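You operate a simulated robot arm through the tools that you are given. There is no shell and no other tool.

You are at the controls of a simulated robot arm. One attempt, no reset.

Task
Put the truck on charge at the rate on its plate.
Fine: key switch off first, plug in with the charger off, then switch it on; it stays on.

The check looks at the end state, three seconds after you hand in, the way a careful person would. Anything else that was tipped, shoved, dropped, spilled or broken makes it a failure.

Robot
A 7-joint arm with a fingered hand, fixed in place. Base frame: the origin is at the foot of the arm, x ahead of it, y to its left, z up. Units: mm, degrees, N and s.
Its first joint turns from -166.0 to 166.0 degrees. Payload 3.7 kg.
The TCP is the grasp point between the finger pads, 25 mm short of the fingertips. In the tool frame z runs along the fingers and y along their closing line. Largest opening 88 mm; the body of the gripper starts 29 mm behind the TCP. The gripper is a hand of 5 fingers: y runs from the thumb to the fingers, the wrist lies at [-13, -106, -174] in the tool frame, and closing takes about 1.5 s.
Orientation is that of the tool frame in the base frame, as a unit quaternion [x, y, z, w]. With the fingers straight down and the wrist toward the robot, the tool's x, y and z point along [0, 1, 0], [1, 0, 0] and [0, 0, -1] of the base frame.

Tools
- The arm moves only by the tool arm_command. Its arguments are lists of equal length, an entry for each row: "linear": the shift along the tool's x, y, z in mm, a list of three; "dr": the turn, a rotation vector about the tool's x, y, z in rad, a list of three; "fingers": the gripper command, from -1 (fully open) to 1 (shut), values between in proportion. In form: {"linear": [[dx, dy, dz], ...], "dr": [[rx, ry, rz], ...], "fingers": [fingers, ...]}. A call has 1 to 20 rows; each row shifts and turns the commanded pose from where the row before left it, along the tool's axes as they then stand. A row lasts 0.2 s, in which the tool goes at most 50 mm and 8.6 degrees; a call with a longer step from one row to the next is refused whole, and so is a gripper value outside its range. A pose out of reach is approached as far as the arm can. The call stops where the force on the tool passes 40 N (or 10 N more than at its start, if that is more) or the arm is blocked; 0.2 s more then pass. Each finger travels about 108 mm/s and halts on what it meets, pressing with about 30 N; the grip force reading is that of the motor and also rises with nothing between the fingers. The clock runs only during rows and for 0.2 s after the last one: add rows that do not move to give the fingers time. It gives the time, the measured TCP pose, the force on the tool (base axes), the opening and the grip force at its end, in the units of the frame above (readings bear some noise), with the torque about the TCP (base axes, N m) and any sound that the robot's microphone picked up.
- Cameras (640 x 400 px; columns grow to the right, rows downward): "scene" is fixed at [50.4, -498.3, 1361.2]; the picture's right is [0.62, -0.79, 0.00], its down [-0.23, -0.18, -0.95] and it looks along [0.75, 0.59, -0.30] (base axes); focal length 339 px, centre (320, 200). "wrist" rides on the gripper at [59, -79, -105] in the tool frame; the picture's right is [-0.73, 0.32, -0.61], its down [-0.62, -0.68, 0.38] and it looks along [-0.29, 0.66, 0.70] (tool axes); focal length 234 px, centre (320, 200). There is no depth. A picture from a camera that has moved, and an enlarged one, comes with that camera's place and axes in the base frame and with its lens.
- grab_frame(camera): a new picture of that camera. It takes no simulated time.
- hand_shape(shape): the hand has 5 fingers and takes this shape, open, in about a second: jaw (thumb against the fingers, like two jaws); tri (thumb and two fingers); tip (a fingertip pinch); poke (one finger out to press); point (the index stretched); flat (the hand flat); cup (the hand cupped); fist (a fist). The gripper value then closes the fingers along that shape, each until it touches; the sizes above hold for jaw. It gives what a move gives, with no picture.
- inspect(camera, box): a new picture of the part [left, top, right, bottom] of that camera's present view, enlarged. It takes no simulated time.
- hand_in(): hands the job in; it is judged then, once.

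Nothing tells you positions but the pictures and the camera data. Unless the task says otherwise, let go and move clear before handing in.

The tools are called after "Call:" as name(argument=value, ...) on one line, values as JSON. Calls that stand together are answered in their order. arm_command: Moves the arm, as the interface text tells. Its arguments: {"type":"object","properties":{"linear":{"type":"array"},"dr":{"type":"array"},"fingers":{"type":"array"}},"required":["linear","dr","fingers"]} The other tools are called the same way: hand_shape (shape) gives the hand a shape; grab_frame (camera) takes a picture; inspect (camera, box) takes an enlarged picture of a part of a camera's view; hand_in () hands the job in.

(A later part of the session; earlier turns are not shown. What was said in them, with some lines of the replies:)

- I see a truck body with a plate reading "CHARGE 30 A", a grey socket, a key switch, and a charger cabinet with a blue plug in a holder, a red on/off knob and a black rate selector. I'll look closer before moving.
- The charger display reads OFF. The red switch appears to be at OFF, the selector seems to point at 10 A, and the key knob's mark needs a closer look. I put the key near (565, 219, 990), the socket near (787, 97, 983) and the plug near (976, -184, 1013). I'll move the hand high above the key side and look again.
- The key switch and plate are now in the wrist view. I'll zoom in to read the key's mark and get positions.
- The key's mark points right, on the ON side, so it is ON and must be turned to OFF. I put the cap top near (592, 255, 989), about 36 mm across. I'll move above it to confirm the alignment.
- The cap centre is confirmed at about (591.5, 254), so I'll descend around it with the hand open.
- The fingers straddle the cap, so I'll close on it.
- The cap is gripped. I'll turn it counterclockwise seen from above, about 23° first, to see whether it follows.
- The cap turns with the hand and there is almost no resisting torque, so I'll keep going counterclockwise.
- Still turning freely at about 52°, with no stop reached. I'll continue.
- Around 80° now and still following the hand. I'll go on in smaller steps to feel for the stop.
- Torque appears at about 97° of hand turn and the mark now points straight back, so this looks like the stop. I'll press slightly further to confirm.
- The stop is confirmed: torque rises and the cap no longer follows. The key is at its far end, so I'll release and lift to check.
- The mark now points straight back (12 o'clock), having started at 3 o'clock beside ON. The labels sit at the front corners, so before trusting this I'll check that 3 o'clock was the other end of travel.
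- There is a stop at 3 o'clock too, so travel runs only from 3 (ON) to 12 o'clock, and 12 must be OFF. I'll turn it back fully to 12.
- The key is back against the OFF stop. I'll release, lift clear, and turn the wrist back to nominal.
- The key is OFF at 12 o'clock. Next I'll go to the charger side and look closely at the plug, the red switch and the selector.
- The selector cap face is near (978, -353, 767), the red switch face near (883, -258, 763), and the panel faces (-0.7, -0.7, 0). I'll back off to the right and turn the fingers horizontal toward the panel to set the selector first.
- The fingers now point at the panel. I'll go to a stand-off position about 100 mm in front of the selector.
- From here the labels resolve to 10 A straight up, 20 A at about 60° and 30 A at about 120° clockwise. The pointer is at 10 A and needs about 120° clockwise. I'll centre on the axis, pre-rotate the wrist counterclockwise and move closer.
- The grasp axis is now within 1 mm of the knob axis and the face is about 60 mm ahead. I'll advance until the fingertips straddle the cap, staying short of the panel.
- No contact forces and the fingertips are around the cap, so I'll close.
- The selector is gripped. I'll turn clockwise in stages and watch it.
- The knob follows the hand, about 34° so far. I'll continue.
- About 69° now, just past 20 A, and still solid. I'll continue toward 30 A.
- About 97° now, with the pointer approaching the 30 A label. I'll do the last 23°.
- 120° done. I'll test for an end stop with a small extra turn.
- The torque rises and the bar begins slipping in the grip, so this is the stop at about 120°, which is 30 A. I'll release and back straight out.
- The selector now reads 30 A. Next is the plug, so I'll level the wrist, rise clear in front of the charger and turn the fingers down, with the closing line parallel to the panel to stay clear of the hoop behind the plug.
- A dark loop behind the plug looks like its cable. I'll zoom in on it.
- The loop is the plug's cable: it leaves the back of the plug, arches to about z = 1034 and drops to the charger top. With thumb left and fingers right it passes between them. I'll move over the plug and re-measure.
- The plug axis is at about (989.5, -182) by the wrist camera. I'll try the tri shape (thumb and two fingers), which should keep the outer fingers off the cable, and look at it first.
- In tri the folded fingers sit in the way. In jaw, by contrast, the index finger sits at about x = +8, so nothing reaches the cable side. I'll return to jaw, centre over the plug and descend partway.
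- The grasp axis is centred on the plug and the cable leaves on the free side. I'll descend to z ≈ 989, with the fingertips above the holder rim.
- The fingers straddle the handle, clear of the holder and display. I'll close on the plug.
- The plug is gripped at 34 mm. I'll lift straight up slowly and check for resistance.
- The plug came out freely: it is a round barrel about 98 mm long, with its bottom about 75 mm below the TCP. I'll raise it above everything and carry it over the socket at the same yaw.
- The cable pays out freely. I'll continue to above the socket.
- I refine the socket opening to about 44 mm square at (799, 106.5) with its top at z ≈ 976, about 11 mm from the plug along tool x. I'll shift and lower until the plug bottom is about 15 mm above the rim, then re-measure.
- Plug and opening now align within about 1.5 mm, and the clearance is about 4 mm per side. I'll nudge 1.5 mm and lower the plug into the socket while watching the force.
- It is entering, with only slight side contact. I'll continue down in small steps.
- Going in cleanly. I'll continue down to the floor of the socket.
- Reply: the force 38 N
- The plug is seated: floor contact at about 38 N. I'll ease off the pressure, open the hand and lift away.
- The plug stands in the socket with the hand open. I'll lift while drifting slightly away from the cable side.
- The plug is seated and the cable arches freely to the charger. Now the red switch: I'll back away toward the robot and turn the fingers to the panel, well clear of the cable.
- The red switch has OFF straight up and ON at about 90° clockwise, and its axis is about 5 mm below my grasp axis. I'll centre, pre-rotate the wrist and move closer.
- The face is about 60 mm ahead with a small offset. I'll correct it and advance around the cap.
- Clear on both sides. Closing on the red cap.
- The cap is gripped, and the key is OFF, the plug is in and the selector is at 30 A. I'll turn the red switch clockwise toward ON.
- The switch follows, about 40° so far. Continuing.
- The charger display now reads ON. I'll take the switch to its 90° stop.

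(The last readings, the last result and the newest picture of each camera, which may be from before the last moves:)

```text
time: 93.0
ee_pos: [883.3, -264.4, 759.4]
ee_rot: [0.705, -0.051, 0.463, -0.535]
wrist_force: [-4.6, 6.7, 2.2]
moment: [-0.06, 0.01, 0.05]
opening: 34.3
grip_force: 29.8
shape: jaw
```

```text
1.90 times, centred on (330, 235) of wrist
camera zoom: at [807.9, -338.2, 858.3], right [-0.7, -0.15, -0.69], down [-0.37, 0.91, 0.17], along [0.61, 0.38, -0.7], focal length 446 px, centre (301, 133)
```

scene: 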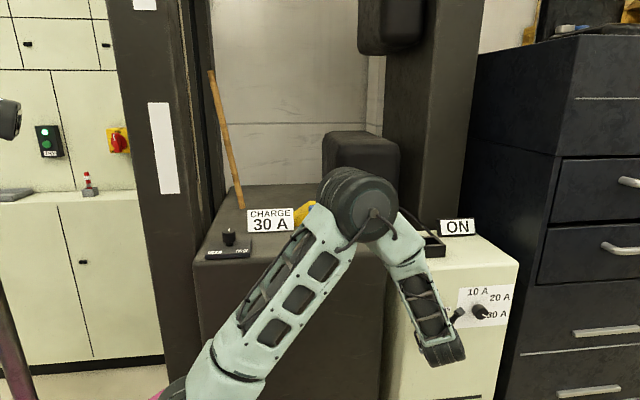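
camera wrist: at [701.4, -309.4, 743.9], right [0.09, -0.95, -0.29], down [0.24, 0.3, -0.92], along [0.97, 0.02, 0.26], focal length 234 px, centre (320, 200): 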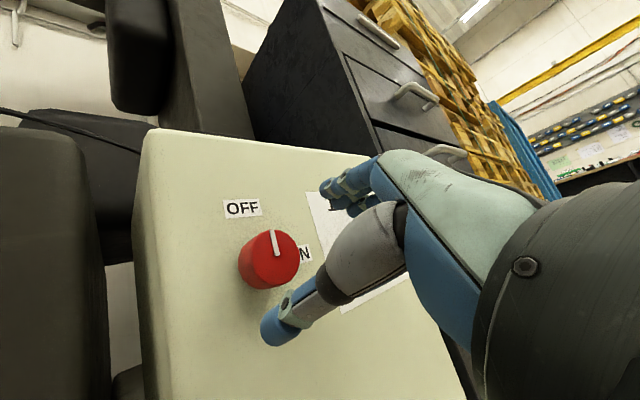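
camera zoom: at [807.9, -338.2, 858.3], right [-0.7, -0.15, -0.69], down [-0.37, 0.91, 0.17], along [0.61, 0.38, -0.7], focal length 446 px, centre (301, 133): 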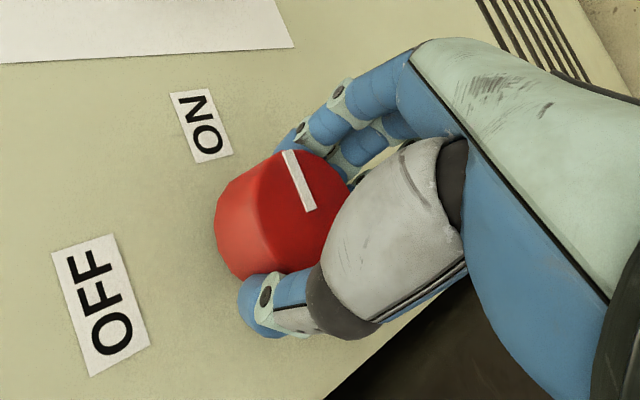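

The display reads ON and the pointer looks within a few degrees of the ON mark. I'll release, back straight out and check it.

Call:
arm_command(linear=[[0, 0, 0], [0, 0, 0], [0, 0, 0], [0, 0, 0], [0, 0, 0], [0, 0, 0], [0, 0, 0], [0, 0, -20], [0, 0, -30], [0, 0, -40], [0, 0, -40]], dr=[[0, 0, 0], [0, 0, 0], [0, 0, 0], [0, 0, 0], [0, 0, 0], [0, 0, 0], [0, 0, 0], [0, 0, 0], [0, 0, 0], [0, 0, 0], [0, 0, 0]], fingers=[0.6, 0.2, -0.2, -0.6, -1, -1, -1, -1, -1, -1, -1])

Call:
grab_frame(camera="wrist")

Call:
inspect(camera="wrist", box=[160, 120, 360, 320])

Call:
grab_frame(camera="scene")

```text
time: 95.4
ee_pos: [790.7, -356.9, 759.8]
ee_rot: [0.705, -0.051, 0.463, -0.535]
wrist_force: [0.2, 0.2, 0.2]
moment: [-0.02, 0.0, 0.03]
opening: 87.6
grip_force: 0.1
shape: jaw
```

```text
taken
camera wrist: at [715.2, -430.2, 859.3], right [-0.7, -0.15, -0.69], down [-0.37, 0.91, 0.17], along [0.61, 0.38, -0.7], focal length 234 px, centre (320, 200)
```

wrist: 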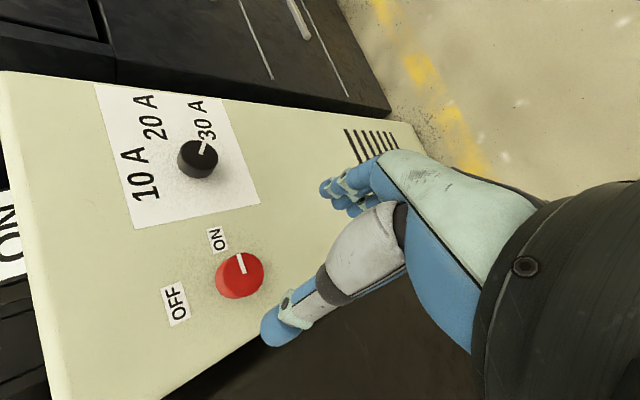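

```text
2.00 times, centred on (260, 220) of wrist
camera zoom: at [715.2, -430.2, 859.3], right [-0.7, -0.15, -0.69], down [-0.37, 0.91, 0.17], along [0.61, 0.38, -0.7], focal length 468 px, centre (440, 160)
```

zoom: 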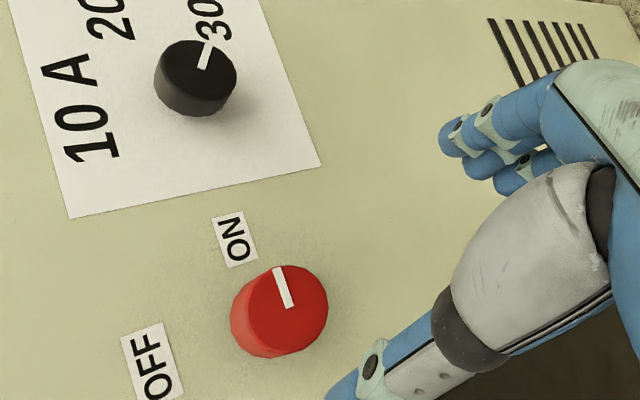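

```text
taken
```

scene: 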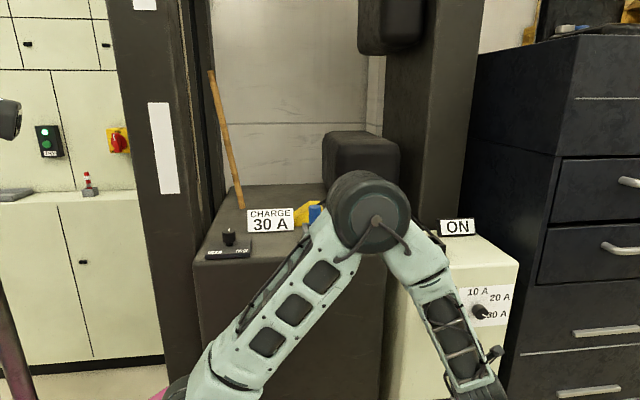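

The red pointer sits exactly on ON, the display reads ON and the selector points at 30 A. I'll level the wrist and retreat up and away along the path I came.

Call:
arm_command(linear=[[0, 0, -6], [0, 0, -6], [0, 0, -6], [0, 0, -6], [0, 0, -6], [0, 0, -6], [0, 0, -6], [0, 0, 0]], dr=[[0, 0, -0.13], [0, 0, -0.13], [0, 0, -0.13], [0, 0, -0.13], [0, 0, -0.13], [0, 0, -0.13], [0, 0, -0.13], [0, 0, 0]], fingers=[-1, -1, -1, -1, -1, -1, -1, -1])

Call:
arm_command(linear=[[35, -8, -6], [35, -8, -6], [35, -8, -6], [35, -8, -6], [35, -8, -6], [35, -8, -6], [35, -8, -6], [35, -8, -6], [35, -8, -6], [35, -8, -6], [35, -8, -6]], dr=[[0, 0, 0], [0, 0, 0], [0, 0, 0], [0, 0, 0], [0, 0, 0], [0, 0, 0], [0, 0, 0], [0, 0, 0], [0, 0, 0], [0, 0, 0], [0, 0, 0]], fingers=[-1, -1, -1, -1, -1, -1, -1, -1, -1, -1, -1])

Call:
grab_frame(camera="scene")

Call:
grab_frame(camera="wrist")

```text
time: 97.2
ee_pos: [762.0, -385.5, 760.4]
ee_rot: [0.655, 0.264, 0.652, -0.277]
wrist_force: [0.6, 0.1, 0.0]
moment: [0.0, 0.0, 0.01]
opening: 87.8
grip_force: 0.1
shape: jaw
```

```text
time: 99.6
ee_pos: [656.8, -376.6, 1147.4]
ee_rot: [0.656, 0.263, 0.651, -0.277]
wrist_force: [1.2, 0.3, 0.8]
moment: [0.06, 0.01, -0.01]
opening: 87.6
grip_force: 0.2
shape: jaw
```

```text
taken
```

scene: 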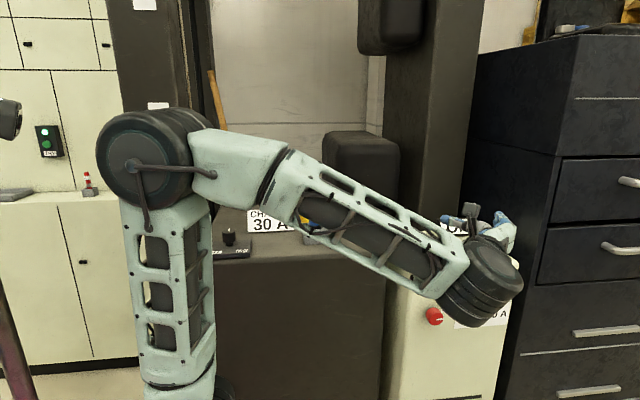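

```text
taken
camera wrist: at [527.2, -394.8, 1207.2], right [-0.21, -0.65, -0.73], down [-0.22, 0.76, -0.61], along [0.95, 0.03, -0.3], focal length 234 px, centre (320, 200)
```

wrist: 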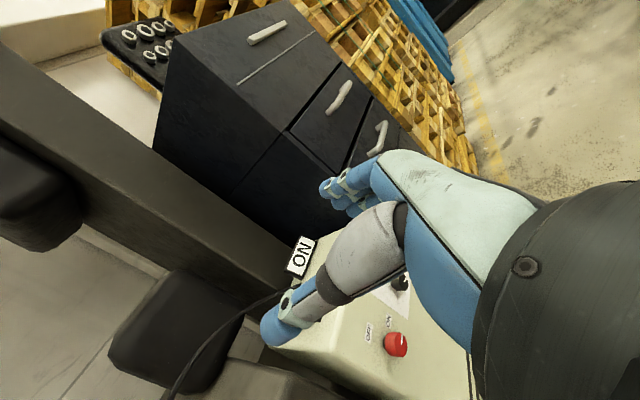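

Everything looks in place. I'll turn the fingers down and return near the starting pose for an unobstructed check.

Call:
arm_command(linear=[[0, 0, 0], [0, 0, 0], [0, 0, 0], [0, 0, 0], [0, 0, 0], [0, 0, 0], [0, 0, 0], [0, 0, 0], [0, 0, 0], [0, 0, 0], [0, 0, 0], [0, 0, 0]], dr=[[0, -0.131, 0], [0, -0.131, 0], [0, -0.131, 0], [0, -0.131, 0], [0, -0.131, 0], [0, -0.131, 0], [0, -0.131, 0], [0, -0.131, 0], [0, -0.131, 0], [0, -0.131, 0], [0, -0.131, 0], [0, -0.13, 0]], fingers=[-1, -1, -1, -1, -1, -1, -1, -1, -1, -1, -1, -1])

Call:
arm_command(linear=[[0, -25, -25], [0, -25, -25], [0, -25, -25], [0, -25, -25], [0, -25, -25], [0, -25, -25], [0, 0, 0]], dr=[[0, 0, -0.13], [0, 0, -0.13], [0, 0, -0.13], [0, 0, -0.13], [0, 0, -0.13], [0, 0, -0.13], [0, 0, 0]], fingers=[-1, -1, -1, -1, -1, -1, -1])

Call:
grab_frame(camera="scene")

Call:
inspect(camera="scene", box=[190, 190, 350, 290])

Call:
inspect(camera="scene", box=[380, 200, 540, 340])

```text
time: 102.2
ee_pos: [657.7, -375.5, 1146.3]
ee_rot: [0.924, 0.383, -0.005, -0.009]
wrist_force: [0.6, 0.6, -0.8]
moment: [0.03, -0.02, 0.01]
opening: 87.4
grip_force: 0.0
shape: jaw
```

```text
time: 103.8
ee_pos: [526.1, -309.3, 1297.8]
ee_rot: [0.708, 0.706, 0.0, -0.01]
wrist_force: [-0.3, 0.5, 0.3]
moment: [0.0, -0.02, 0.0]
opening: 87.4
grip_force: 0.1
shape: jaw
```

```text
taken
```

scene: 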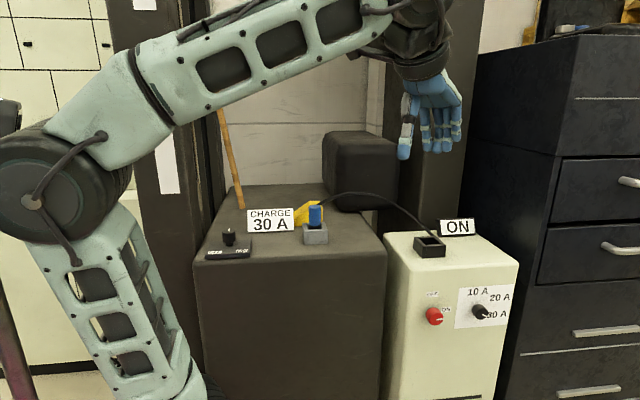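

```text
4.00 times, centred on (270, 240) of scene
camera zoom: at [50.4, -498.3, 1361.2], right [0.62, -0.79, 0.0], down [-0.23, -0.18, -0.95], along [0.75, 0.59, -0.3], focal length 1354 px, centre (520, 40)
```

zoom: 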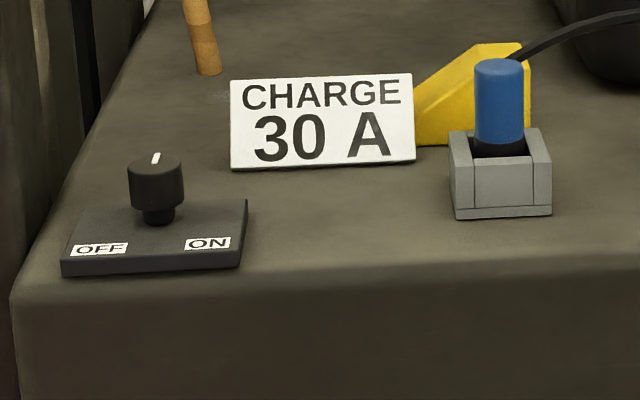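

```text
2.86 times, centred on (460, 270) of scene
camera zoom: at [50.4, -498.3, 1361.2], right [0.62, -0.79, 0.0], down [-0.23, -0.18, -0.95], along [0.75, 0.59, -0.3], focal length 968 px, centre (-80, 0)
```

zoom: 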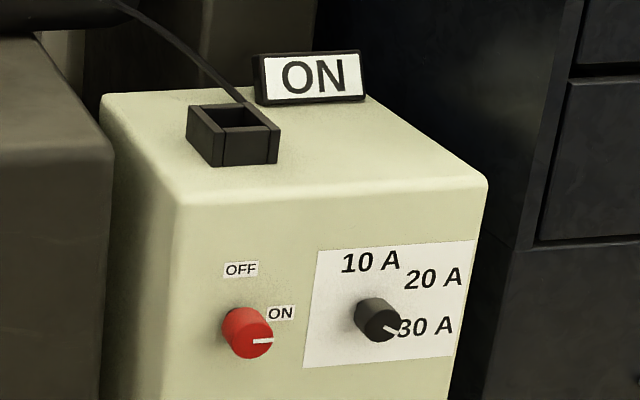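

The end state looks right and nothing else has moved:
- **Key:** at its far stop away from ON, which I take as OFF.
- **Plug:** seated in the truck's socket, with the cable free.
- **Selector:** pointing at 30 A.
- **Charger:** red switch at ON, and the display holds ON.

The hand is clear, so I'm handing in.

Call:
hand_in()

```text
The job is handed in.
```

The truck is on charge at 30 A, the rate on its plate, and I've handed the job in. The result of the check hasn't come back.

- **Key switch:** I turned it from ON to its other end stop before touching the plug. Its labels sit at the front corners of the plate and don't line up with the pointer. I took that end as OFF because the key started on the ON side and has only those two stops.
- **Rate selector:** it started at 10 A. I turned it clockwise to its end stop, which points at 30 A.
- **Plug:** I moved it from the charger's holder to the truck's socket with the charger off. It went in until it touched the bottom, and the cable runs free.
- **Charger:** I turned the red switch on last. The display changed from OFF to ON and was still ON in the last picture before I handed in.

In that last picture nothing else had been knocked or moved. The hand is open and back near where it started.
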